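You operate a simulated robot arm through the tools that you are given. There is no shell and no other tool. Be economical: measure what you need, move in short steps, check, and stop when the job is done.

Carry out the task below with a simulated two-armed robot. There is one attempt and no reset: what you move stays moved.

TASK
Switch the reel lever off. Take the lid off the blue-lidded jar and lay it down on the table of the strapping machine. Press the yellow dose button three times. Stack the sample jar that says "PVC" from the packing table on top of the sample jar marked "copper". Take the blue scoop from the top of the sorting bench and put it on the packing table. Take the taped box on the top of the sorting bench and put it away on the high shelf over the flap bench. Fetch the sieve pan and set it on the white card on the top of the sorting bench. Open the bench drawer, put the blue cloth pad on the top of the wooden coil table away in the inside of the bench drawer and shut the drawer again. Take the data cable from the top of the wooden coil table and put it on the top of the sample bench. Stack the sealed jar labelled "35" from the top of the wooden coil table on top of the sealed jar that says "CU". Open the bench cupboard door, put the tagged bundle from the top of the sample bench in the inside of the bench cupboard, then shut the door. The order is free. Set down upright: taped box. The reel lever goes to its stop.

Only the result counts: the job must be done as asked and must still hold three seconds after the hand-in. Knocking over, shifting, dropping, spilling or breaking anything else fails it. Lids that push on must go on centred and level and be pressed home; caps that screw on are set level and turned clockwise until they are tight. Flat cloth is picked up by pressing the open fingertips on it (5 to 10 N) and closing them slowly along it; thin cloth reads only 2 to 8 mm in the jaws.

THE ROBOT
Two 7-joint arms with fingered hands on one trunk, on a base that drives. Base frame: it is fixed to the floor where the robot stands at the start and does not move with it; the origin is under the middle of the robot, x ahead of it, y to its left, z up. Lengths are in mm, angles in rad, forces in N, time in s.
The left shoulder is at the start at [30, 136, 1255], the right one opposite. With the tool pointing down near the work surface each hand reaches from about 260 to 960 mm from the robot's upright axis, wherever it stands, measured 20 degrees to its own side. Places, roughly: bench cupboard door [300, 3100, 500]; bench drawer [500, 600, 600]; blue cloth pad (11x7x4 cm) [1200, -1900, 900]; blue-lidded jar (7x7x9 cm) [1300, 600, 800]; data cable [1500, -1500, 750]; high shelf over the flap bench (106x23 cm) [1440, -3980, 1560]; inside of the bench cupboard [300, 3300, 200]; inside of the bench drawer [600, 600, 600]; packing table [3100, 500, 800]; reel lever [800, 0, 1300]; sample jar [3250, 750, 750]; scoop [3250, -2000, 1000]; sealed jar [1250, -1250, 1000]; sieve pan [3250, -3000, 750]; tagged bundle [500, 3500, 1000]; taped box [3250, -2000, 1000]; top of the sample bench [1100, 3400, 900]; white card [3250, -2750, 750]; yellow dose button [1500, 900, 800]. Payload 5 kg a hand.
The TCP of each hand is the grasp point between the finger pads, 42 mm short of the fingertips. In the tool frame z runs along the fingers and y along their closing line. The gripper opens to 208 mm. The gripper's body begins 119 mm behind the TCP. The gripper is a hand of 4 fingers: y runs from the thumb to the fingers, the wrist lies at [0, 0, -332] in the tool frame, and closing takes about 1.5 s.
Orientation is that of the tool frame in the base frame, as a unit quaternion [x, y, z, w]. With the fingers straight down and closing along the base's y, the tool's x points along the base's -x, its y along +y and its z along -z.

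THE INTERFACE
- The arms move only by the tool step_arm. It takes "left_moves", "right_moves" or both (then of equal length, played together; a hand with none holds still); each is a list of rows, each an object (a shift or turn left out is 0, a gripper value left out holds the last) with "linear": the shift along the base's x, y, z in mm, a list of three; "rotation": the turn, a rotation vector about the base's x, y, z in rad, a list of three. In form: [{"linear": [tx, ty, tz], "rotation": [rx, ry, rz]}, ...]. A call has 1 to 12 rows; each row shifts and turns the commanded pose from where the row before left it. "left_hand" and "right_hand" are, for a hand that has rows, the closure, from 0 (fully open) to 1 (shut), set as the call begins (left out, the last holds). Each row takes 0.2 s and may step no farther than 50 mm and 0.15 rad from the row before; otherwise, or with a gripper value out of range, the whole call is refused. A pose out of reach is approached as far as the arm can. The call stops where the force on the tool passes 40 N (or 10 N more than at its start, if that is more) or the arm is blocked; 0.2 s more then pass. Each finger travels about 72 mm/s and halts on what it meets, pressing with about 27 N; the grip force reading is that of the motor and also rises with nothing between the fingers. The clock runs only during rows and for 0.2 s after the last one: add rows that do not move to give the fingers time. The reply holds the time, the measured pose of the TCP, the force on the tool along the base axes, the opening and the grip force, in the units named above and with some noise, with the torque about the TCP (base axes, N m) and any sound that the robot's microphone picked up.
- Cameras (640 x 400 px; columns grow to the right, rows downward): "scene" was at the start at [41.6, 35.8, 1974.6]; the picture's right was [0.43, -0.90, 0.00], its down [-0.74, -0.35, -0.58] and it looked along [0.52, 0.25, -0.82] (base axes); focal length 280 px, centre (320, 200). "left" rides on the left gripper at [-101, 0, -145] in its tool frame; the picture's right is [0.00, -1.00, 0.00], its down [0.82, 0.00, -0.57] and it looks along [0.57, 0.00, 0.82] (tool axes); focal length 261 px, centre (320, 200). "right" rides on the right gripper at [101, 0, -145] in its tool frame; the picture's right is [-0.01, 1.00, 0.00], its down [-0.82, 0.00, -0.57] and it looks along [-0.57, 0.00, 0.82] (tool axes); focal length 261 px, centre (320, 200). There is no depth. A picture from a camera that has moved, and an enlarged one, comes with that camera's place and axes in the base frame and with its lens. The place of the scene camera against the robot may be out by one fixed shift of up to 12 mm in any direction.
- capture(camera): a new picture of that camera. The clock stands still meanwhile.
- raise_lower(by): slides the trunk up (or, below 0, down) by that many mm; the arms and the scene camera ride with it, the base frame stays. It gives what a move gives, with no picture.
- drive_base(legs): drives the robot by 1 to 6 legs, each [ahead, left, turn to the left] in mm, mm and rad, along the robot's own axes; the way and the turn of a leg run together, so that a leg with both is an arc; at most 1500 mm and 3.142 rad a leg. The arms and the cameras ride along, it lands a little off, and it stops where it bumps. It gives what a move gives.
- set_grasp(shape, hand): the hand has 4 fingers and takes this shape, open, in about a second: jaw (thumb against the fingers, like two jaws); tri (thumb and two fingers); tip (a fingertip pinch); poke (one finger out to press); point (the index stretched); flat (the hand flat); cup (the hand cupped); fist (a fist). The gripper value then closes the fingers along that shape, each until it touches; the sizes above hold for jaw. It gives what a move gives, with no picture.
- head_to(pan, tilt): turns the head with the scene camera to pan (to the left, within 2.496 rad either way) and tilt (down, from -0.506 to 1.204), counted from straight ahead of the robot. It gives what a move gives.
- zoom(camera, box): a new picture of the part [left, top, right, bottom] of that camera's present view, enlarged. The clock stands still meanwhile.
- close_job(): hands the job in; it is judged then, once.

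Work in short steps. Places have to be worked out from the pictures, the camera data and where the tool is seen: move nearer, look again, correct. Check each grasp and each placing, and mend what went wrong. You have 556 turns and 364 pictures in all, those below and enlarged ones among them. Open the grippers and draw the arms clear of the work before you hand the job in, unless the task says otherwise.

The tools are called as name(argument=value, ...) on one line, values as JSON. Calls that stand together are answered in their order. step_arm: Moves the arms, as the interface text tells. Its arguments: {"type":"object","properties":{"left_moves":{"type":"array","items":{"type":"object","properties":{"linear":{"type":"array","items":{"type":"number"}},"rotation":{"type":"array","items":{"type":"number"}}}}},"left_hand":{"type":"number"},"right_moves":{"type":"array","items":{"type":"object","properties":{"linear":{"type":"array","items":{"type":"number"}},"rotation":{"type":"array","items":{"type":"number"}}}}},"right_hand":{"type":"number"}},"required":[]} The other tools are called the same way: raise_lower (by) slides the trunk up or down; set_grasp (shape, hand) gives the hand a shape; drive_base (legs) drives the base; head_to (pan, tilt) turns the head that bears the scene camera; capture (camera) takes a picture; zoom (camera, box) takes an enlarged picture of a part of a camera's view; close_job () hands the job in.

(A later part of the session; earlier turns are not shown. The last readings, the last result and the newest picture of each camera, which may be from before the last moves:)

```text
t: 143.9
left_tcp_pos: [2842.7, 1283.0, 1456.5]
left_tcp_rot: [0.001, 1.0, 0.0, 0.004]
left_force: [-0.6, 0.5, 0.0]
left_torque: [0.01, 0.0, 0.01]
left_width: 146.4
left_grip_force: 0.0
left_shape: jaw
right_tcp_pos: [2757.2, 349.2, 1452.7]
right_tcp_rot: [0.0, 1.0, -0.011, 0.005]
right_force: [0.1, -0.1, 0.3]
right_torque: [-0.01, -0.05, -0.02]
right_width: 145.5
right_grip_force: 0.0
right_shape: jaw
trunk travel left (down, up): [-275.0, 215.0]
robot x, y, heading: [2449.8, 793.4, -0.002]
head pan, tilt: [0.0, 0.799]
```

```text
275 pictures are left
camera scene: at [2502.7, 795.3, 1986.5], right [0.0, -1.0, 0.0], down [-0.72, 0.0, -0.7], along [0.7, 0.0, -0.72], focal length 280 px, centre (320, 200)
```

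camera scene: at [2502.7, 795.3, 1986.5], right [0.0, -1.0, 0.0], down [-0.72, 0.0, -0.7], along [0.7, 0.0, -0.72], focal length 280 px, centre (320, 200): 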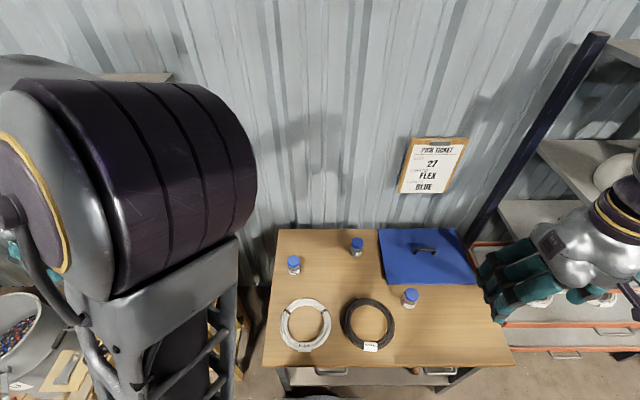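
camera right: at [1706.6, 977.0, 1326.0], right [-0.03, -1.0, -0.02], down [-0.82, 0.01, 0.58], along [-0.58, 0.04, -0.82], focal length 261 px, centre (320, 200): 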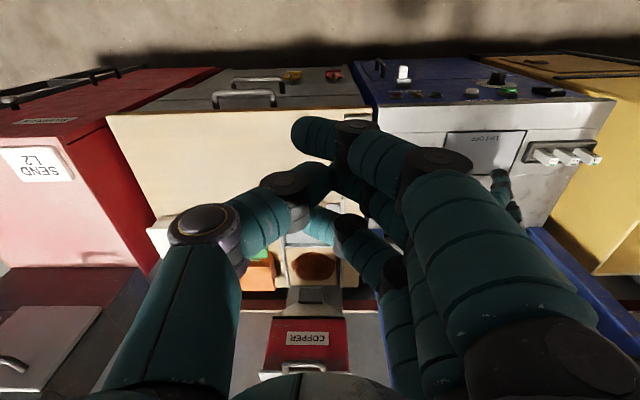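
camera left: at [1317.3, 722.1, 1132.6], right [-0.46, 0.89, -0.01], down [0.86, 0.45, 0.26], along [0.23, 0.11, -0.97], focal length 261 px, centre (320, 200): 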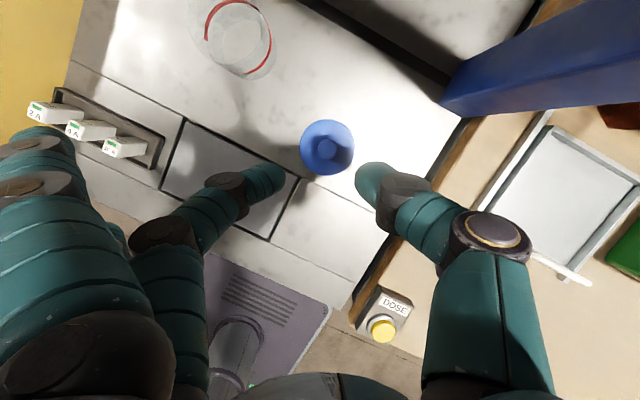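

step_arm(right_hand=0.45, right_moves=[{"linear": [24, 39, -14]}, {"linear": [24, 39, -14]}, {"linear": [24, 39, -14]}, {"linear": [24, 39, -14]}, {"linear": [24, 39, -14]}, {"linear": [24, 39, -14]}, {"linear": [24, 39, -14]}, {"linear": [24, 39, -14]}, {"linear": [24, 39, -14]}, {"linear": [24, 39, -14]}, {"linear": [24, 39, -14]}, {"linear": [24, 39, -14]}])

capture(camera="right")

capture(camera="scene")

```text
t: 146.5
left_tcp_pos: [2845.3, 1283.8, 1456.3]
left_tcp_rot: [0.001, 1.0, -0.001, 0.005]
left_force: [0.9, 0.8, -0.1]
left_torque: [-0.17, 0.1, 0.0]
left_width: 145.7
left_grip_force: 0.1
left_shape: jaw
right_tcp_pos: [3041.4, 819.4, 1284.7]
right_tcp_rot: [0.001, 1.0, -0.012, 0.004]
right_force: [1.4, 1.1, 0.1]
right_torque: [-0.07, 0.17, -0.03]
right_width: 115.3
right_grip_force: 0.0
right_shape: jaw
trunk travel left (down, up): [-275.0, 215.0]
robot x, y, heading: [2444.5, 790.4, -0.003]
head pan, tilt: [0.0, 0.799]
```

```text
274 pictures are left
camera right: at [2941.0, 823.8, 1427.2], right [0.01, 1.0, -0.02], down [0.82, 0.01, 0.58], along [0.58, -0.02, -0.82], focal length 261 px, centre (320, 200)
```

right: 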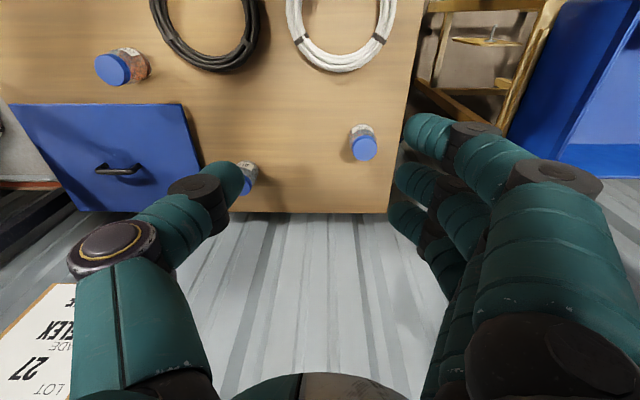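

```text
273 pictures are left
camera scene: at [2505.6, 798.3, 1986.3], right [0.0, -1.0, 0.0], down [-0.72, 0.0, -0.7], along [0.7, 0.0, -0.72], focal length 280 px, centre (320, 200)
```

scene: 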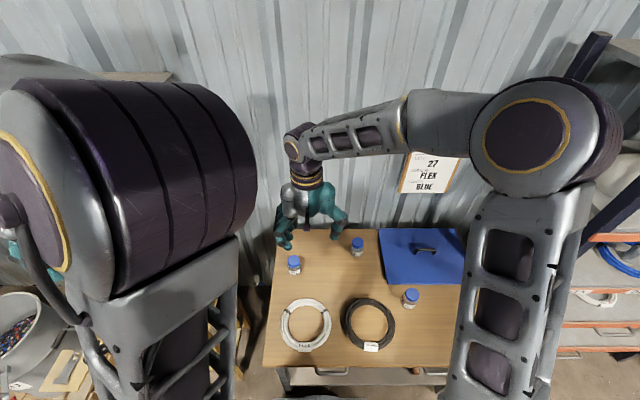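

Triangulated: PVC cap (3158,901,932), COPPER cap (3016,450,930). I move above the PVC jar and look again.

step_arm(right_moves=[{"linear": [29, 20, -30]}, {"linear": [29, 20, -30]}, {"linear": [29, 20, -30]}, {"linear": [30, 22, -30]}, {"linear": [0, 0, -45]}, {"linear": [0, 0, -45]}, {}])

capture(camera="right")

zoom(camera="scene", box=[240, 200, 400, 300])

```text
t: 148.1
left_tcp_pos: [2841.7, 1281.1, 1457.6]
left_tcp_rot: [0.001, 1.0, 0.0, 0.005]
left_force: [-1.3, -0.2, 0.8]
left_torque: [0.04, -0.09, 0.04]
left_width: 145.8
left_grip_force: 0.0
left_shape: jaw
right_tcp_pos: [3159.8, 900.5, 1075.7]
right_tcp_rot: [0.001, 1.0, -0.011, 0.005]
right_force: [-0.5, 0.5, 0.8]
right_torque: [0.04, -0.05, -0.03]
right_width: 115.3
right_grip_force: 0.1
right_shape: jaw
trunk travel left (down, up): [-275.0, 215.0]
robot x, y, heading: [2446.0, 791.2, 0.0]
head pan, tilt: [0.0, 0.799]
```

```text
272 pictures are left
camera right: at [3058.3, 903.3, 1219.4], right [0.01, 1.0, -0.02], down [0.82, 0.01, 0.58], along [0.58, -0.02, -0.82], focal length 261 px, centre (320, 200)
```

right: 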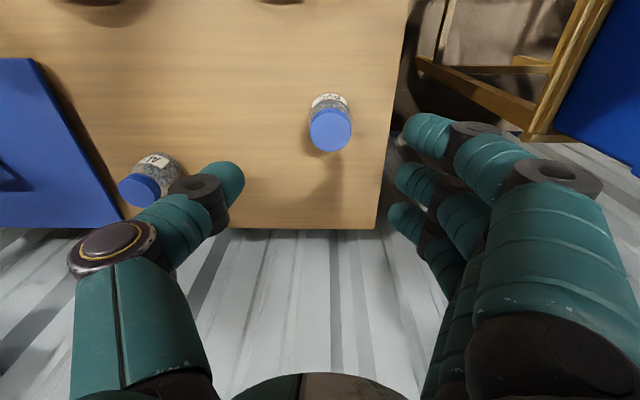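

```text
4.00 times, centred on (320, 250) of scene
camera zoom: at [2502.1, 795.2, 1986.5], right [0.0, -1.0, 0.0], down [-0.72, 0.0, -0.7], along [0.7, 0.0, -0.72], focal length 1119 px, centre (320, 0)
```

zoom: 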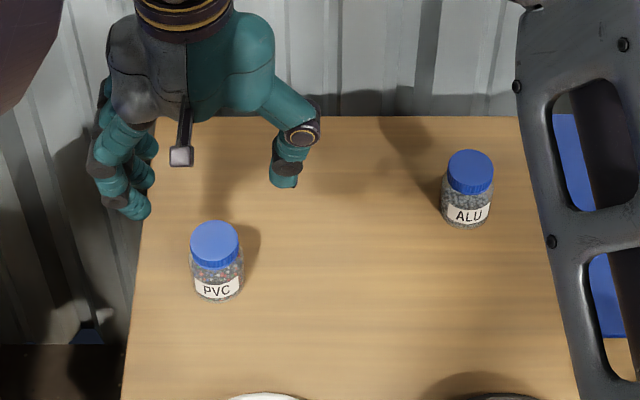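

step_arm(right_moves=[{"linear": [8, 6, -30]}, {"linear": [6, 0, -30]}, {"linear": [0, 0, -20]}])

capture(camera="right")

zoom(camera="scene", box=[240, 200, 400, 300])

```text
t: 148.9
left_tcp_pos: [2844.1, 1281.9, 1456.1]
left_tcp_rot: [0.0, 1.0, 0.0, 0.004]
left_force: [0.5, 0.5, -0.6]
left_torque: [-0.06, 0.06, -0.02]
left_width: 146.0
left_grip_force: 0.2
left_shape: jaw
right_tcp_pos: [3178.1, 905.5, 992.8]
right_tcp_rot: [0.0, 1.0, -0.012, 0.004]
right_force: [0.7, -0.1, 0.9]
right_torque: [-0.03, 0.11, 0.0]
right_width: 115.0
right_grip_force: 0.1
right_shape: jaw
trunk travel left (down, up): [-275.0, 215.0]
robot x, y, heading: [2446.3, 790.9, -0.004]
head pan, tilt: [0.0, 0.799]
```

```text
270 pictures are left
camera right: at [3075.7, 909.3, 1136.5], right [0.01, 1.0, -0.02], down [0.82, 0.01, 0.58], along [0.58, -0.02, -0.82], focal length 261 px, centre (320, 200)
```

right: 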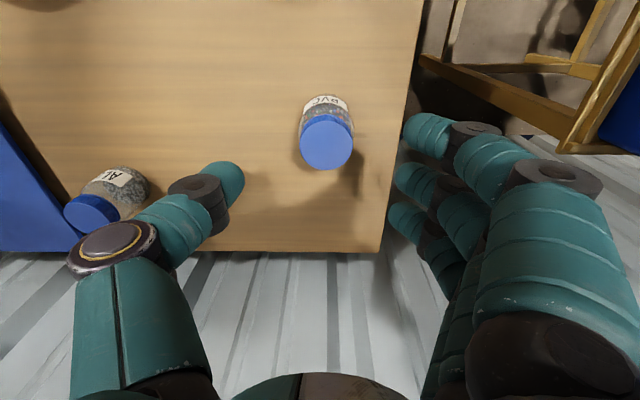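

```text
4.00 times, centred on (320, 250) of scene
camera zoom: at [2504.1, 796.4, 1986.4], right [0.0, -1.0, 0.0], down [-0.72, 0.0, -0.7], along [0.7, 0.0, -0.72], focal length 1119 px, centre (320, 0)
```

zoom: 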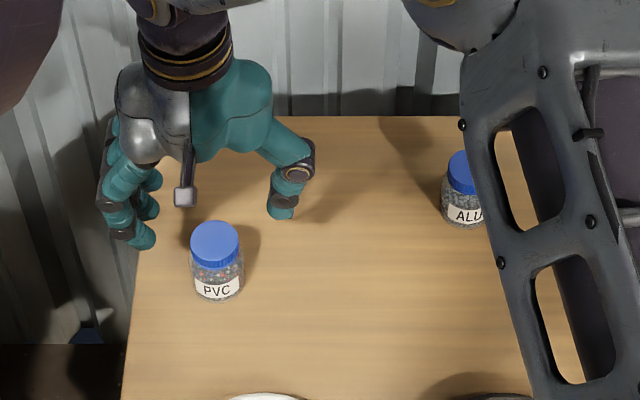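

Aligned over the PVC jar (cap top ≈893). I lower around it.

step_arm(right_moves=[{"linear": [1, 2, -30]}, {"linear": [0, 0, -30]}, {"linear": [0, 0, -25]}, {"linear": [0, 0, -15]}, {"linear": [0, 0, -10]}, {"linear": [0, 0, -8]}])

capture(camera="right")

zoom(camera="scene", box=[240, 200, 400, 300])

```text
t: 150.3
left_tcp_pos: [2843.6, 1282.0, 1457.8]
left_tcp_rot: [0.002, 1.0, 0.0, 0.005]
left_force: [-0.7, 0.1, 0.2]
left_torque: [0.01, 0.01, -0.02]
left_width: 146.1
left_grip_force: 0.0
left_shape: jaw
right_tcp_pos: [3177.3, 908.2, 874.7]
right_tcp_rot: [0.0, 1.0, -0.011, 0.003]
right_force: [0.2, 0.2, -0.7]
right_torque: [-0.01, 0.03, 0.0]
right_width: 114.8
right_grip_force: 0.1
right_shape: jaw
trunk travel left (down, up): [-275.0, 215.0]
robot x, y, heading: [2447.6, 791.0, -0.004]
head pan, tilt: [0.0, 0.799]
```

```text
268 pictures are left
camera right: at [3075.1, 910.6, 1018.3], right [0.01, 1.0, -0.02], down [0.82, 0.01, 0.58], along [0.58, -0.02, -0.82], focal length 261 px, centre (320, 200)
```

right: 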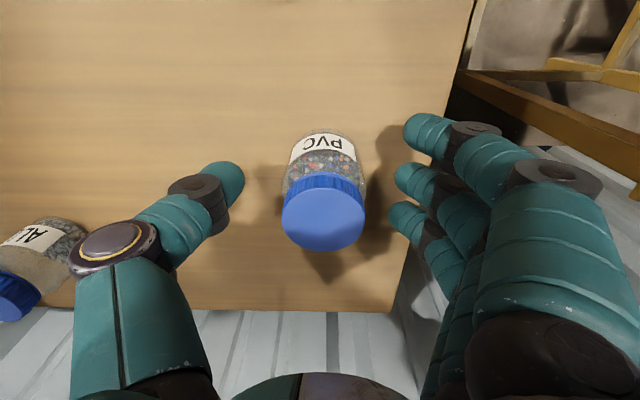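

```text
4.00 times, centred on (320, 250) of scene
camera zoom: at [2504.0, 795.8, 1986.4], right [0.0, -1.0, 0.0], down [-0.72, 0.0, -0.7], along [0.7, 0.0, -0.72], focal length 1119 px, centre (320, 0)
```

zoom: 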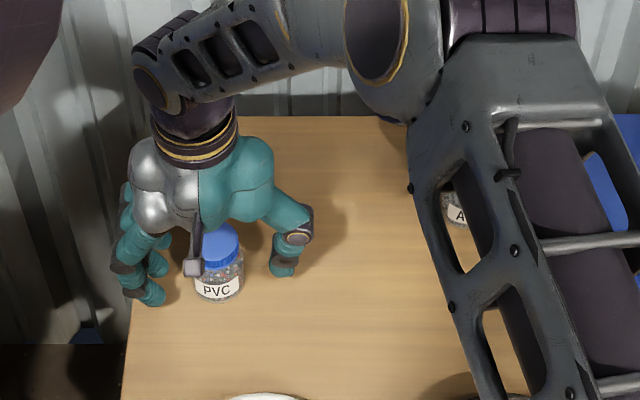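

The cap is centred between the fingers; table seems ≈820. I lower 5 mm more and close.

step_arm(right_moves=[{"linear": [2, 1, -5]}, {}])

step_arm(right_hand=1, right_moves=[{}, {}, {}, {}, {}, {}, {}])

capture(camera="right")

```text
t: 150.9
left_tcp_pos: [2842.4, 1282.6, 1456.2]
left_tcp_rot: [0.001, 1.0, 0.0, 0.004]
left_force: [-0.5, -0.3, -0.1]
left_torque: [-0.01, -0.06, -0.02]
left_width: 146.4
left_grip_force: 0.0
left_shape: jaw
right_tcp_pos: [3178.8, 908.2, 869.3]
right_tcp_rot: [0.002, 1.0, -0.011, 0.005]
right_force: [-0.1, -0.2, 0.6]
right_torque: [-0.01, 0.0, -0.01]
right_width: 114.7
right_grip_force: 0.0
right_shape: jaw
trunk travel left (down, up): [-275.0, 215.0]
robot x, y, heading: [2445.0, 786.3, -0.004]
head pan, tilt: [0.0, 0.799]
```

```text
t: 152.5
left_tcp_pos: [2842.8, 1282.2, 1458.0]
left_tcp_rot: [0.001, 1.0, -0.001, 0.005]
left_force: [-0.2, 0.4, -0.2]
left_torque: [-0.02, 0.04, 0.02]
left_width: 146.1
left_grip_force: 0.0
left_shape: jaw
right_tcp_pos: [3179.4, 908.5, 870.5]
right_tcp_rot: [0.0, 1.0, -0.011, 0.004]
right_force: [1.0, 0.9, -0.1]
right_torque: [0.0, -0.03, 0.02]
right_width: 39.8
right_grip_force: 26.8
right_shape: jaw
trunk travel left (down, up): [-275.0, 215.0]
robot x, y, heading: [2445.8, 790.3, -0.002]
head pan, tilt: [0.0, 0.799]
```

```text
266 pictures are left
camera right: at [3076.7, 911.0, 1013.7], right [0.01, 1.0, -0.02], down [0.82, 0.01, 0.58], along [0.58, -0.02, -0.82], focal length 261 px, centre (320, 200)
```

right: 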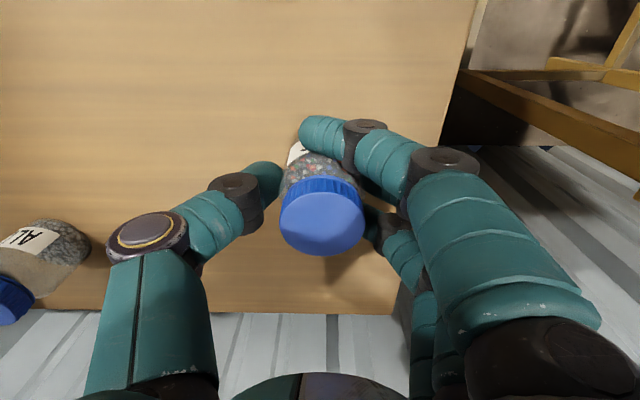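

Gripped (index and ring wrap round it). I lift and check.

step_arm(right_moves=[{"linear": [0, 0, 8]}, {"linear": [0, 0, 15]}, {"linear": [0, 0, 30]}, {"linear": [0, 0, 40]}, {"linear": [0, 0, 40]}])

capture(camera="right")

zoom(camera="scene", box=[240, 200, 400, 300])

```text
t: 153.7
left_tcp_pos: [2842.7, 1281.2, 1457.7]
left_tcp_rot: [0.001, 1.0, 0.0, 0.005]
left_force: [-0.9, 0.1, 0.9]
left_torque: [-0.03, -0.03, 0.02]
left_width: 146.2
left_grip_force: 0.1
left_shape: jaw
right_tcp_pos: [3176.6, 908.8, 1003.0]
right_tcp_rot: [0.0, 1.0, -0.011, 0.004]
right_force: [-1.7, 0.8, -1.4]
right_torque: [-0.01, -0.15, 0.05]
right_width: 39.8
right_grip_force: 26.9
right_shape: jaw
trunk travel left (down, up): [-275.0, 215.0]
robot x, y, heading: [2445.5, 792.4, -0.004]
head pan, tilt: [0.0, 0.799]
```

```text
265 pictures are left
camera right: at [3074.8, 912.0, 1147.1], right [0.0, 1.0, -0.02], down [0.82, 0.01, 0.58], along [0.58, -0.02, -0.82], focal length 261 px, centre (320, 200)
```

right: 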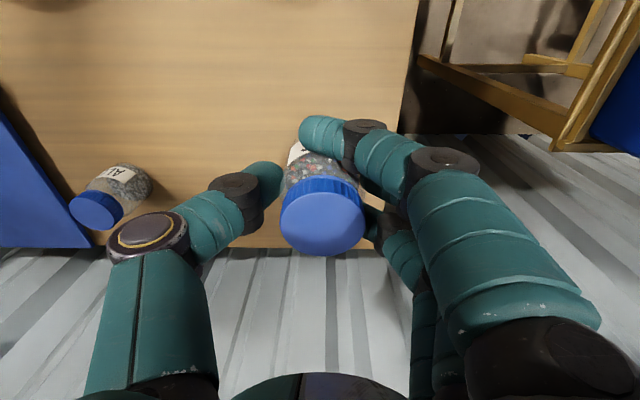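

```text
4.00 times, centred on (320, 250) of scene
camera zoom: at [2502.5, 795.9, 1986.5], right [0.0, -1.0, 0.0], down [-0.72, 0.0, -0.7], along [0.7, 0.0, -0.72], focal length 1119 px, centre (320, 0)
```

zoom: 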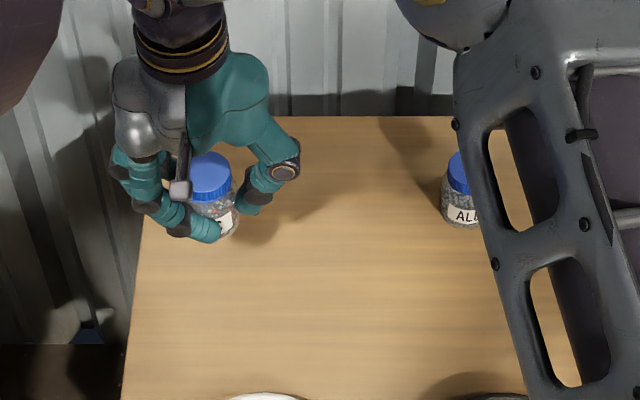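

Held upright. I carry it toward the COPPER jar at ≈(3025,420), staying high.

step_arm(right_moves=[{"linear": [-15, -40, 10]}, {"linear": [-15, -40, 10]}, {"linear": [-15, -40, 10]}, {"linear": [-15, -40, 10]}, {"linear": [-15, -40, 10]}, {"linear": [-15, -40, 0]}, {"linear": [-15, -40, 0]}, {"linear": [-15, -40, 0]}, {"linear": [-15, -40, 0]}, {"linear": [-15, -40, 0]}, {}])

capture(camera="right")

capture(camera="scene")

```text
t: 156.1
left_tcp_pos: [2843.5, 1282.7, 1456.5]
left_tcp_rot: [0.001, 1.0, 0.001, 0.004]
left_force: [0.4, 1.0, 0.2]
left_torque: [-0.1, 0.07, 0.02]
left_width: 146.1
left_grip_force: 0.1
left_shape: jaw
right_tcp_pos: [3029.4, 507.8, 1054.5]
right_tcp_rot: [0.0, 1.0, -0.011, 0.004]
right_force: [1.1, 1.0, -1.1]
right_torque: [-0.12, 0.08, -0.01]
right_width: 39.6
right_grip_force: 26.8
right_shape: jaw
trunk travel left (down, up): [-275.0, 215.0]
robot x, y, heading: [2447.7, 794.8, -0.002]
head pan, tilt: [0.0, 0.799]
```

```text
263 pictures are left
camera right: at [2928.1, 510.1, 1197.9], right [0.01, 1.0, -0.02], down [0.82, 0.01, 0.58], along [0.58, -0.02, -0.82], focal length 261 px, centre (320, 200)
```

right: 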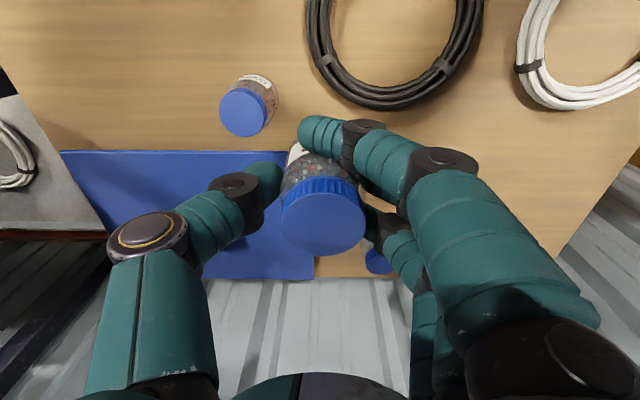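

```text
262 pictures are left
camera scene: at [2504.6, 797.4, 1986.3], right [0.0, -1.0, 0.0], down [-0.72, 0.0, -0.7], along [0.7, 0.0, -0.72], focal length 280 px, centre (320, 200)
```

scene: 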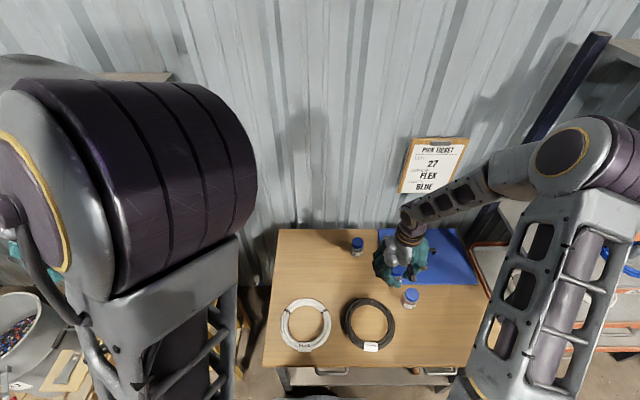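

COPPER cap refined to (3021,412,888). I bring the held jar above it.

step_arm(right_moves=[{"linear": [-3, -33, 0]}, {"linear": [-3, -33, 0]}, {"linear": [-3, -32, 0]}, {"linear": [0, 0, -25]}, {"linear": [0, 0, -25]}, {}])

capture(camera="right")

zoom(camera="scene", box=[330, 230, 490, 330])

```text
t: 157.5
left_tcp_pos: [2842.8, 1283.4, 1456.4]
left_tcp_rot: [0.0, 1.0, 0.0, 0.005]
left_force: [0.1, 0.8, -0.1]
left_torque: [-0.03, -0.02, 0.0]
left_width: 146.0
left_grip_force: 0.0
left_shape: jaw
right_tcp_pos: [3020.6, 409.9, 1003.9]
right_tcp_rot: [0.001, 1.0, -0.012, 0.004]
right_force: [-0.6, -0.2, -0.8]
right_torque: [0.03, -0.02, 0.01]
right_width: 39.5
right_grip_force: 27.4
right_shape: jaw
trunk travel left (down, up): [-275.0, 215.0]
robot x, y, heading: [2445.6, 791.5, 0.0]
head pan, tilt: [0.0, 0.799]
```

```text
261 pictures are left
camera right: at [2918.5, 412.3, 1147.8], right [0.01, 1.0, -0.02], down [0.82, 0.01, 0.58], along [0.58, -0.02, -0.82], focal length 261 px, centre (320, 200)
```

right: 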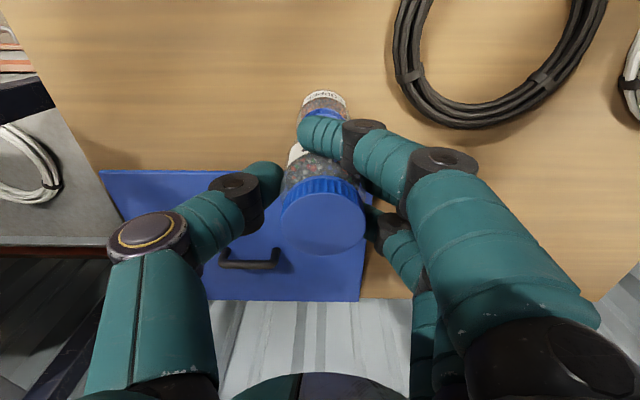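

```text
4.00 times, centred on (410, 280) of scene
camera zoom: at [2502.7, 795.4, 1986.5], right [0.0, -1.0, 0.0], down [-0.72, 0.0, -0.7], along [0.7, 0.0, -0.72], focal length 1119 px, centre (-40, -120)
```

zoom: 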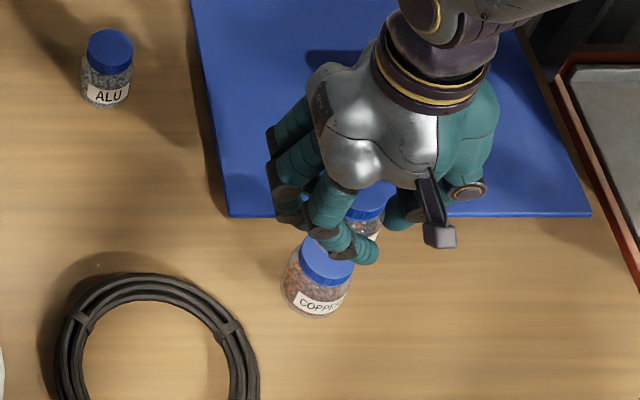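

Aligned. I lower slowly onto the COPPER jar.

step_arm(right_moves=[{"linear": [0, 1, -25]}, {"linear": [0, 0, -20]}, {"linear": [0, 0, -6]}, {"linear": [0, 0, -4]}, {"linear": [0, 0, -3]}])

capture(camera="right")

zoom(camera="scene", box=[370, 250, 450, 320])

```text
t: 158.4
left_tcp_pos: [2841.1, 1282.0, 1457.3]
left_tcp_rot: [0.001, 1.0, 0.001, 0.006]
left_force: [0.5, -1.3, -0.1]
left_torque: [0.07, 0.12, 0.0]
left_width: 146.0
left_grip_force: 0.1
left_shape: jaw
right_tcp_pos: [3025.0, 409.1, 957.2]
right_tcp_rot: [0.002, 1.0, -0.013, 0.008]
right_force: [-4.9, 1.2, 37.9]
right_torque: [0.37, -0.04, 0.06]
right_width: 41.9
right_grip_force: 27.1
right_shape: jaw
trunk travel left (down, up): [-275.0, 215.0]
robot x, y, heading: [2448.7, 791.2, -0.005]
head pan, tilt: [0.0, 0.799]
stopped in row 4 (right hand): the force on the tool passed its limit at 43 N (the readings are from after the stop); the commanded pose is now the measured one
```

```text
259 pictures are left
camera right: at [2921.8, 412.9, 1100.3], right [0.01, 1.0, -0.03], down [0.81, 0.01, 0.58], along [0.58, -0.02, -0.81], focal length 261 px, centre (320, 200)
```

right: 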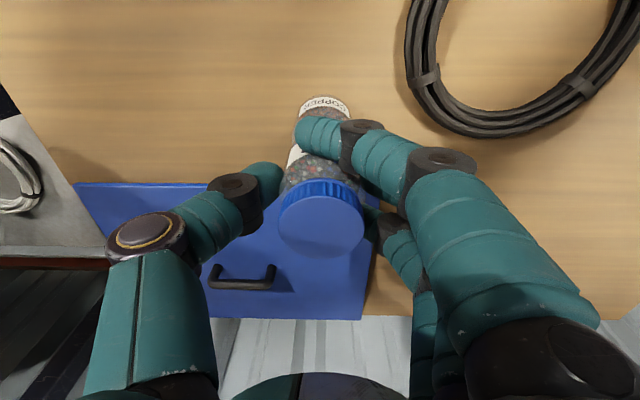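

```text
5.71 times, centred on (410, 285) of scene
camera zoom: at [2501.7, 796.4, 1986.8], right [0.0, -1.0, 0.0], down [-0.72, 0.0, -0.7], along [0.7, 0.0, -0.72], focal length 1599 px, centre (-194, -286)
```

zoom: 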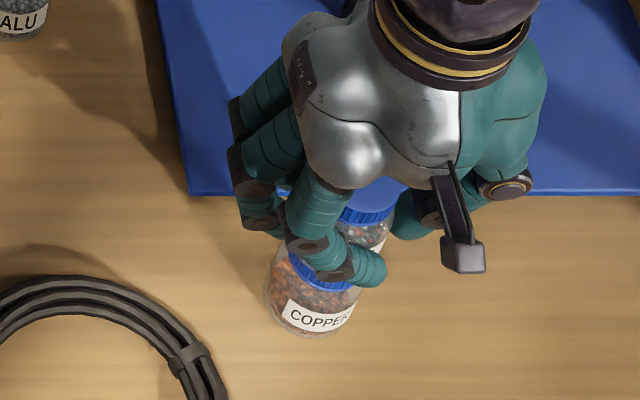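

Contact at jar height (87 mm). The hand drifted ≈4 mm in x, so I lift a little, correct and set it down gently.

step_arm(right_moves=[{"linear": [0, 0, 4]}, {"linear": [-4, 1, 2]}, {}])

step_arm(right_moves=[{"linear": [0, 0, -2]}, {"linear": [0, 0, -2]}])

zoom(camera="right", box=[240, 80, 400, 260])

```text
t: 159.2
left_tcp_pos: [2843.5, 1281.4, 1456.7]
left_tcp_rot: [0.001, 1.0, 0.0, 0.004]
left_force: [0.3, -1.1, -0.3]
left_torque: [-0.01, 0.02, 0.0]
left_width: 146.2
left_grip_force: 0.1
left_shape: jaw
right_tcp_pos: [3019.3, 409.4, 959.6]
right_tcp_rot: [0.0, 1.0, -0.012, 0.005]
right_force: [-0.3, 0.2, -0.5]
right_torque: [-0.01, 0.04, -0.02]
right_width: 40.6
right_grip_force: 26.8
right_shape: jaw
trunk travel left (down, up): [-275.0, 215.0]
robot x, y, heading: [2445.8, 793.1, -0.003]
head pan, tilt: [0.0, 0.799]
```

```text
t: 159.8
left_tcp_pos: [2841.6, 1283.3, 1456.8]
left_tcp_rot: [0.001, 1.0, 0.0, 0.005]
left_force: [-0.1, 0.6, 0.2]
left_torque: [0.0, 0.02, 0.03]
left_width: 146.2
left_grip_force: 0.0
left_shape: jaw
right_tcp_pos: [3019.0, 410.3, 957.7]
right_tcp_rot: [0.001, 1.0, -0.012, 0.009]
right_force: [-0.9, -0.8, 22.9]
right_torque: [0.38, -0.37, -0.02]
right_width: 40.7
right_grip_force: 26.8
right_shape: jaw
trunk travel left (down, up): [-275.0, 215.0]
robot x, y, heading: [2443.7, 791.5, 0.004]
head pan, tilt: [0.0, 0.799]
```

```text
2.22 times, centred on (320, 170) of right
camera zoom: at [2916.9, 413.8, 1100.7], right [0.01, 1.0, -0.03], down [0.81, 0.01, 0.58], along [0.58, -0.02, -0.81], focal length 579 px, centre (320, 267)
```

zoom: 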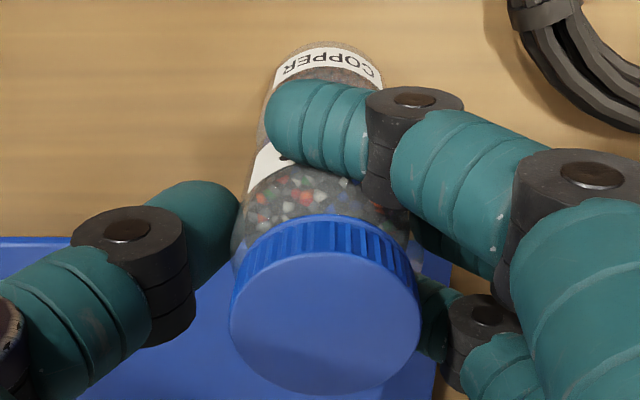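

Aligned and resting. I release in stages.

step_arm(right_hand=0.74, right_moves=[{"linear": [0, 0, 1]}, {}, {}])

step_arm(right_hand=0.45, right_moves=[{}, {}, {}, {}])

capture(camera="right")

```text
t: 160.6
left_tcp_pos: [2840.9, 1281.9, 1455.7]
left_tcp_rot: [0.001, 1.0, 0.0, 0.003]
left_force: [0.8, -0.4, 0.5]
left_torque: [0.01, -0.01, 0.05]
left_width: 146.0
left_grip_force: 0.2
left_shape: jaw
right_tcp_pos: [3018.8, 409.9, 957.5]
right_tcp_rot: [0.0, 1.0, -0.012, 0.005]
right_force: [-1.2, 0.2, 0.1]
right_torque: [0.04, 0.04, 0.01]
right_width: 55.3
right_grip_force: 0.1
right_shape: jaw
trunk travel left (down, up): [-275.0, 215.0]
robot x, y, heading: [2445.8, 787.7, -0.001]
head pan, tilt: [0.0, 0.799]
```

```text
t: 161.6
left_tcp_pos: [2843.5, 1280.5, 1456.0]
left_tcp_rot: [0.001, 1.0, 0.0, 0.004]
left_force: [-0.3, -0.5, -0.5]
left_torque: [-0.02, 0.0, 0.0]
left_width: 146.2
left_grip_force: 0.0
left_shape: jaw
right_tcp_pos: [3020.3, 410.5, 957.2]
right_tcp_rot: [0.0, 1.0, -0.012, 0.006]
right_force: [0.9, -0.5, -0.2]
right_torque: [-0.04, 0.02, 0.03]
right_width: 113.4
right_grip_force: 0.1
right_shape: jaw
trunk travel left (down, up): [-275.0, 215.0]
robot x, y, heading: [2446.7, 790.8, -0.0]
head pan, tilt: [0.0, 0.799]
```

```text
256 pictures are left
camera right: at [2917.0, 413.6, 1100.4], right [0.01, 1.0, -0.02], down [0.81, 0.01, 0.58], along [0.58, -0.02, -0.81], focal length 261 px, centre (320, 200)
```

right: 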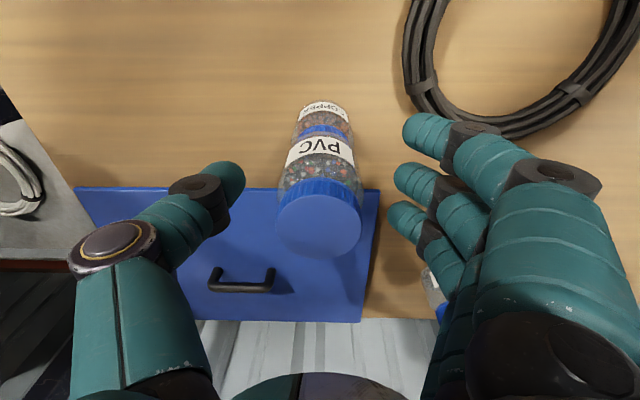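

Stacked well. I raise the hand straight up and tuck it.

step_arm(right_moves=[{"linear": [0, 0, 25]}, {"linear": [0, 0, 40]}, {"linear": [0, 0, 45]}, {"linear": [0, 0, 45]}, {"linear": [0, 0, 45]}, {"linear": [0, 0, 45]}, {"linear": [-35, -10, 30]}, {"linear": [-35, -10, 30]}, {"linear": [-35, -10, 30]}, {"linear": [-35, -10, 30]}, {"linear": [-35, -10, 30]}, {"linear": [-35, -10, 30]}])

capture(camera="scene")

```text
t: 164.2
left_tcp_pos: [2839.2, 1282.1, 1458.4]
left_tcp_rot: [0.0, 1.0, 0.0, 0.006]
left_force: [-2.1, 0.3, 0.0]
left_torque: [-0.02, -0.21, 0.0]
left_width: 146.3
left_grip_force: 0.1
left_shape: jaw
right_tcp_pos: [2805.2, 351.1, 1385.1]
right_tcp_rot: [0.0, 1.0, -0.012, 0.007]
right_force: [-1.4, -0.2, 0.4]
right_torque: [-0.01, -0.2, 0.0]
right_width: 113.4
right_grip_force: 0.1
right_shape: jaw
trunk travel left (down, up): [-275.0, 215.0]
robot x, y, heading: [2450.0, 791.7, -0.005]
head pan, tilt: [0.0, 0.799]
```

```text
255 pictures are left
camera scene: at [2499.6, 795.8, 1986.6], right [0.0, -1.0, 0.0], down [-0.72, 0.0, -0.7], along [0.7, 0.0, -0.72], focal length 280 px, centre (320, 200)
```

scene: 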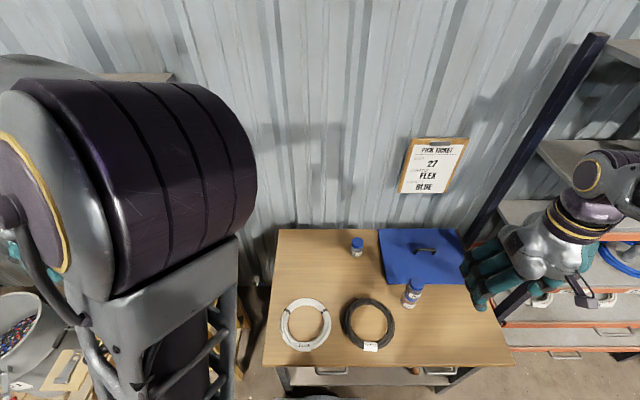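

Now I drive down the aisle toward the sorting bench.

drive_base(legs=[[-290, 0, 0], [0, 0, -1.57], [1300, 0, 0], [1200, 0, 0]])

head_to(pan=0.6, tilt=0.55)

capture(camera="scene")

head_to(pan=-0.8, tilt=0.55)

capture(camera="scene")

```text
t: 181.7
left_tcp_pos: [2647.6, -2071.1, 1456.7]
left_tcp_rot: [0.705, 0.709, -0.003, 0.004]
left_force: [0.2, 0.4, -0.5]
left_torque: [0.01, 0.01, -0.02]
left_width: 146.2
left_grip_force: 0.0
left_shape: jaw
right_tcp_pos: [1715.1, -2044.8, 1383.8]
right_tcp_rot: [0.704, 0.71, -0.013, -0.004]
right_force: [0.6, -0.5, -1.0]
right_torque: [0.03, -0.01, 0.02]
right_width: 113.8
right_grip_force: 0.1
right_shape: jaw
trunk travel left (down, up): [-275.0, 215.0]
robot x, y, heading: [2154.3, -1682.9, -1.569]
head pan, tilt: [0.0, 0.799]
```

```text
t: 182.7
left_tcp_pos: [2646.9, -2070.1, 1456.9]
left_tcp_rot: [0.705, 0.71, -0.003, 0.004]
left_force: [-1.0, -0.3, 0.1]
left_torque: [0.04, 0.02, -0.01]
left_width: 146.1
left_grip_force: 0.0
left_shape: jaw
right_tcp_pos: [1715.9, -2044.4, 1383.6]
right_tcp_rot: [0.705, 0.709, -0.013, -0.004]
right_force: [0.0, -0.1, -0.2]
right_torque: [-0.01, 0.01, 0.01]
right_width: 113.4
right_grip_force: 0.0
right_shape: jaw
trunk travel left (down, up): [-275.0, 215.0]
robot x, y, heading: [2153.7, -1678.9, -1.562]
head pan, tilt: [0.6, 0.55]
```

```text
254 pictures are left
camera scene: at [2210.3, -1718.3, 2007.8], right [-0.82, -0.57, 0.0], down [-0.3, 0.43, -0.85], along [0.49, -0.7, -0.52], focal length 280 px, centre (320, 200)
```

scene: 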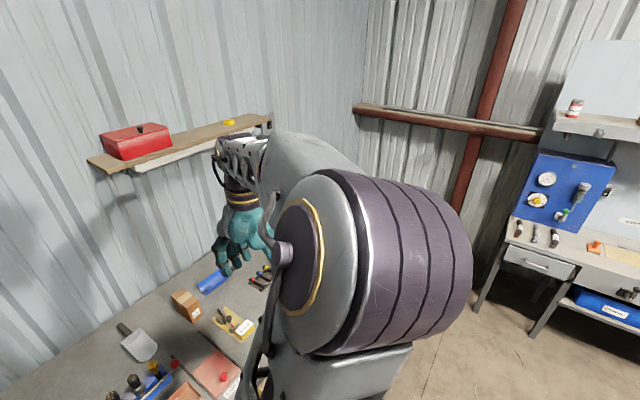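

```text
t: 184.3
left_tcp_pos: [2647.1, -2071.2, 1456.3]
left_tcp_rot: [0.705, 0.709, -0.003, 0.003]
left_force: [0.6, 0.6, 0.7]
left_torque: [0.0, 0.01, 0.02]
left_width: 146.2
left_grip_force: 0.1
left_shape: jaw
right_tcp_pos: [1716.7, -2043.0, 1384.2]
right_tcp_rot: [0.705, 0.709, -0.013, -0.004]
right_force: [0.2, -0.1, -0.4]
right_torque: [0.02, -0.02, 0.01]
right_width: 113.8
right_grip_force: 0.0
right_shape: jaw
trunk travel left (down, up): [-275.0, 215.0]
robot x, y, heading: [2151.5, -1673.4, -1.566]
head pan, tilt: [-0.799, 0.55]
```

```text
253 pictures are left
camera scene: at [2095.2, -1707.4, 2007.8], right [-0.7, 0.71, 0.0], down [0.37, 0.37, -0.85], along [-0.61, -0.6, -0.52], focal length 280 px, centre (320, 200)
```

scene: 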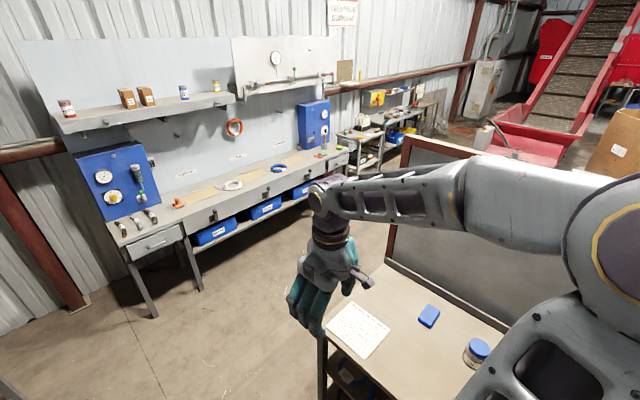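

I move on to y≈-2250 and turn to face the sorting bench.

drive_base(legs=[[550, 0, 0], [0, 0, 1.566]])

step_arm(left_moves=[{"linear": [-20, 0, 0], "rotation": [0, 0, -0.12]}, {"linear": [-20, 0, 0], "rotation": [0, 0, -0.12]}, {"linear": [-20, 0, 0], "rotation": [0, 0, -0.12]}, {"linear": [-20, 20, 0], "rotation": [0, 0, -0.12]}, {"linear": [0, 30, 0], "rotation": [0, 0, -0.12]}, {"linear": [0, 30, 20], "rotation": [0, 0, 0]}, {"linear": [0, 30, 20], "rotation": [0, 0, 0]}, {"linear": [0, 0, 20], "rotation": [0, 0, 0]}])

head_to(pan=0, tilt=0.6)

capture(camera="scene")

```text
t: 191.3
left_tcp_pos: [2546.5, -1732.3, 1455.9]
left_tcp_rot: [-0.006, 1.0, 0.0, 0.005]
left_force: [0.1, -0.6, 0.1]
left_torque: [-0.02, -0.02, -0.02]
left_width: 145.9
left_grip_force: 0.1
left_shape: jaw
right_tcp_pos: [2523.9, -2663.3, 1384.5]
right_tcp_rot: [-0.006, 1.0, -0.012, 0.007]
right_force: [0.7, -0.4, -0.2]
right_torque: [-0.05, 0.01, 0.02]
right_width: 113.7
right_grip_force: 0.2
right_shape: jaw
trunk travel left (down, up): [-275.0, 215.0]
robot x, y, heading: [2158.0, -2225.5, 0.005]
head pan, tilt: [-0.799, 0.55]
```

```text
t: 193.1
left_tcp_pos: [2466.1, -1620.4, 1516.5]
left_tcp_rot: [0.291, 0.957, 0.0, 0.006]
left_force: [0.5, -1.6, 0.3]
left_torque: [0.16, 0.04, 0.03]
left_width: 146.0
left_grip_force: 0.0
left_shape: jaw
right_tcp_pos: [2524.1, -2666.3, 1383.0]
right_tcp_rot: [-0.006, 1.0, -0.011, 0.006]
right_force: [0.0, -0.6, -0.4]
right_torque: [0.17, -0.01, -0.02]
right_width: 113.7
right_grip_force: 0.1
right_shape: jaw
trunk travel left (down, up): [-275.0, 215.0]
robot x, y, heading: [2155.9, -2229.0, 0.012]
head pan, tilt: [-0.799, 0.55]
```

```text
t: 194.2
left_tcp_pos: [2466.3, -1620.1, 1515.3]
left_tcp_rot: [0.289, 0.957, -0.001, 0.005]
left_force: [-0.2, -0.7, 0.9]
left_torque: [0.02, 0.01, -0.01]
left_width: 146.1
left_grip_force: 0.1
left_shape: jaw
right_tcp_pos: [2524.5, -2663.0, 1384.3]
right_tcp_rot: [-0.006, 1.0, -0.012, 0.006]
right_force: [0.4, -0.2, -0.4]
right_torque: [0.04, 0.03, 0.0]
right_width: 113.3
right_grip_force: 0.0
right_shape: jaw
trunk travel left (down, up): [-275.0, 215.0]
robot x, y, heading: [2156.3, -2226.4, 0.008]
head pan, tilt: [0.0, 0.6]
```

```text
252 pictures are left
camera scene: at [2221.2, -2223.5, 2003.3], right [0.01, -1.0, 0.0], down [-0.56, -0.01, -0.83], along [0.83, 0.01, -0.56], focal length 280 px, centre (320, 200)
```

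scene: 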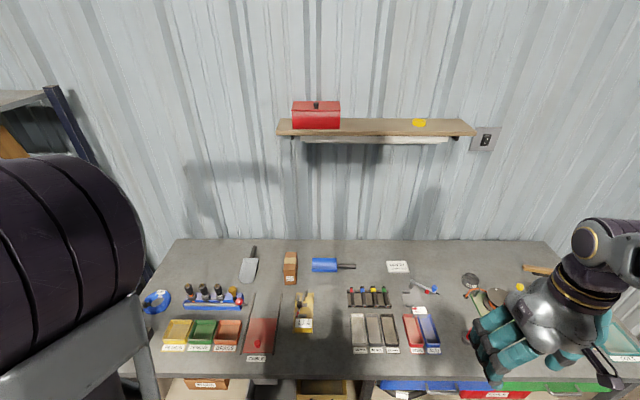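

zoom(camera="scene", box=[150, 235, 350, 360])

zoom(camera="scene", box=[340, 235, 640, 390])

```text
3.20 times, centred on (250, 298) of scene
camera zoom: at [2221.2, -2223.5, 2003.3], right [0.01, -1.0, 0.0], down [-0.56, -0.01, -0.83], along [0.83, 0.01, -0.56], focal length 895 px, centre (544, -112)
```

zoom: 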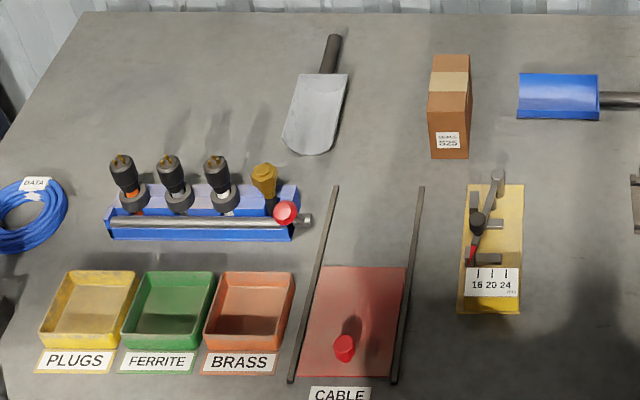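

```text
2.13 times, centred on (490, 312) of scene
camera zoom: at [2221.2, -2223.5, 2003.3], right [0.01, -1.0, 0.0], down [-0.56, -0.01, -0.83], along [0.83, 0.01, -0.56], focal length 597 px, centre (-43, -40)
```

zoom: 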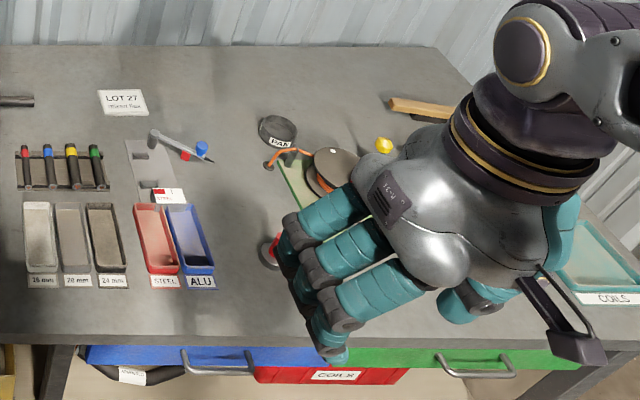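

Found: taped box (label S25), blue scoop, white "LOT 27" card and the round sieve pan. I drive to the sieve/card area.

drive_base(legs=[[240, -370, -0.008]])

step_arm(right_moves=[{"linear": [-20, -40, 10]}, {"linear": [-20, -40, 10]}, {"linear": [-20, -40, 10]}, {"linear": [-20, -40, 10]}])

head_to(pan=-0.25, tilt=0.8)

capture(camera="scene")

```text
t: 196.9
left_tcp_pos: [2719.0, -1997.1, 1514.3]
left_tcp_rot: [0.298, 0.955, -0.002, 0.004]
left_force: [0.0, -0.1, -0.1]
left_torque: [0.03, 0.05, 0.0]
left_width: 145.9
left_grip_force: 0.1
left_shape: jaw
right_tcp_pos: [2759.7, -3041.2, 1383.0]
right_tcp_rot: [0.002, 1.0, -0.013, 0.005]
right_force: [-0.9, 0.2, -0.3]
right_torque: [0.01, 0.04, 0.01]
right_width: 113.4
right_grip_force: 0.1
right_shape: jaw
trunk travel left (down, up): [-275.0, 215.0]
robot x, y, heading: [2400.6, -2598.2, -0.002]
head pan, tilt: [0.0, 0.6]
```

```text
t: 197.9
left_tcp_pos: [2718.2, -1996.2, 1515.7]
left_tcp_rot: [0.298, 0.954, -0.001, 0.005]
left_force: [-0.8, 0.5, -0.3]
left_torque: [0.12, -0.09, -0.03]
left_width: 145.8
left_grip_force: 0.1
left_shape: jaw
right_tcp_pos: [2677.7, -3200.5, 1420.3]
right_tcp_rot: [0.003, 1.0, -0.011, 0.006]
right_force: [-1.2, -0.6, 0.1]
right_torque: [0.08, -0.15, -0.01]
right_width: 113.8
right_grip_force: 0.1
right_shape: jaw
trunk travel left (down, up): [-275.0, 215.0]
robot x, y, heading: [2400.4, -2600.1, -0.011]
head pan, tilt: [0.0, 0.6]
```

```text
t: 198.7
left_tcp_pos: [2719.6, -1995.0, 1513.5]
left_tcp_rot: [0.298, 0.955, -0.002, 0.004]
left_force: [-0.3, -0.5, -0.2]
left_torque: [-0.02, -0.01, 0.01]
left_width: 146.0
left_grip_force: 0.0
left_shape: jaw
right_tcp_pos: [2678.8, -3198.4, 1421.2]
right_tcp_rot: [0.002, 1.0, -0.013, 0.007]
right_force: [-0.2, 0.7, 0.9]
right_torque: [-0.03, 0.02, 0.0]
right_width: 113.6
right_grip_force: 0.0
right_shape: jaw
trunk travel left (down, up): [-275.0, 215.0]
robot x, y, heading: [2400.5, -2597.2, -0.012]
head pan, tilt: [-0.25, 0.799]
```

```text
249 pictures are left
camera scene: at [2453.9, -2613.7, 1986.4], right [-0.25, -0.97, 0.0], down [-0.69, 0.18, -0.7], along [0.67, -0.18, -0.72], focal length 280 px, centre (320, 200)
```

scene: 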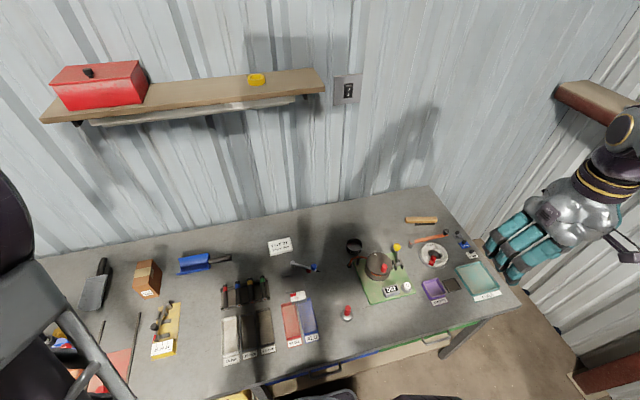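

zoom(camera="scene", box=[250, 215, 450, 325])

zoom(camera="scene", box=[325, 225, 405, 275])

```text
3.20 times, centred on (350, 270) of scene
camera zoom: at [2453.9, -2613.7, 1986.4], right [-0.25, -0.97, 0.0], down [-0.69, 0.18, -0.7], along [0.67, -0.18, -0.72], focal length 895 px, centre (224, -24)
```

zoom: 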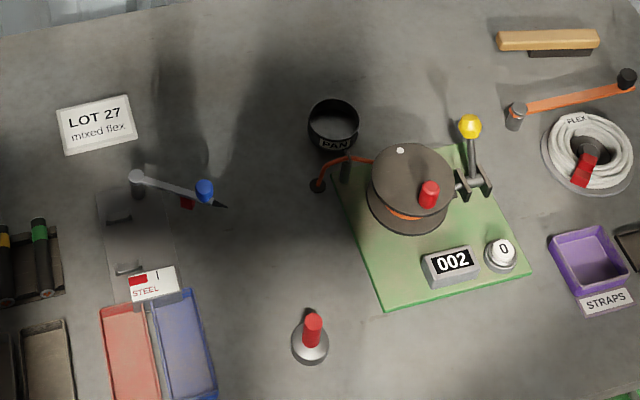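

```text
8.00 times, centred on (365, 250) of scene
camera zoom: at [2453.9, -2613.7, 1986.4], right [-0.25, -0.97, 0.0], down [-0.69, 0.18, -0.7], along [0.67, -0.18, -0.72], focal length 2238 px, centre (-40, -200)
```

zoom: 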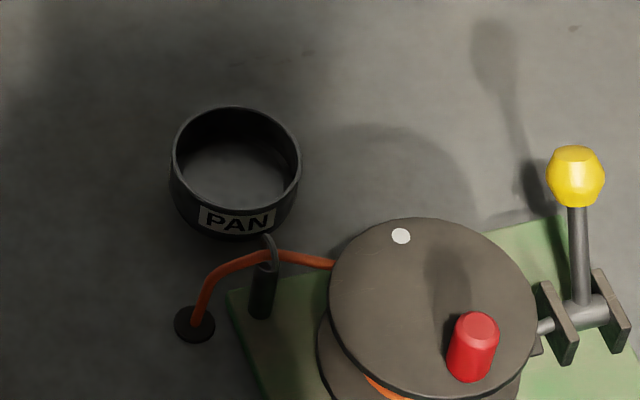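

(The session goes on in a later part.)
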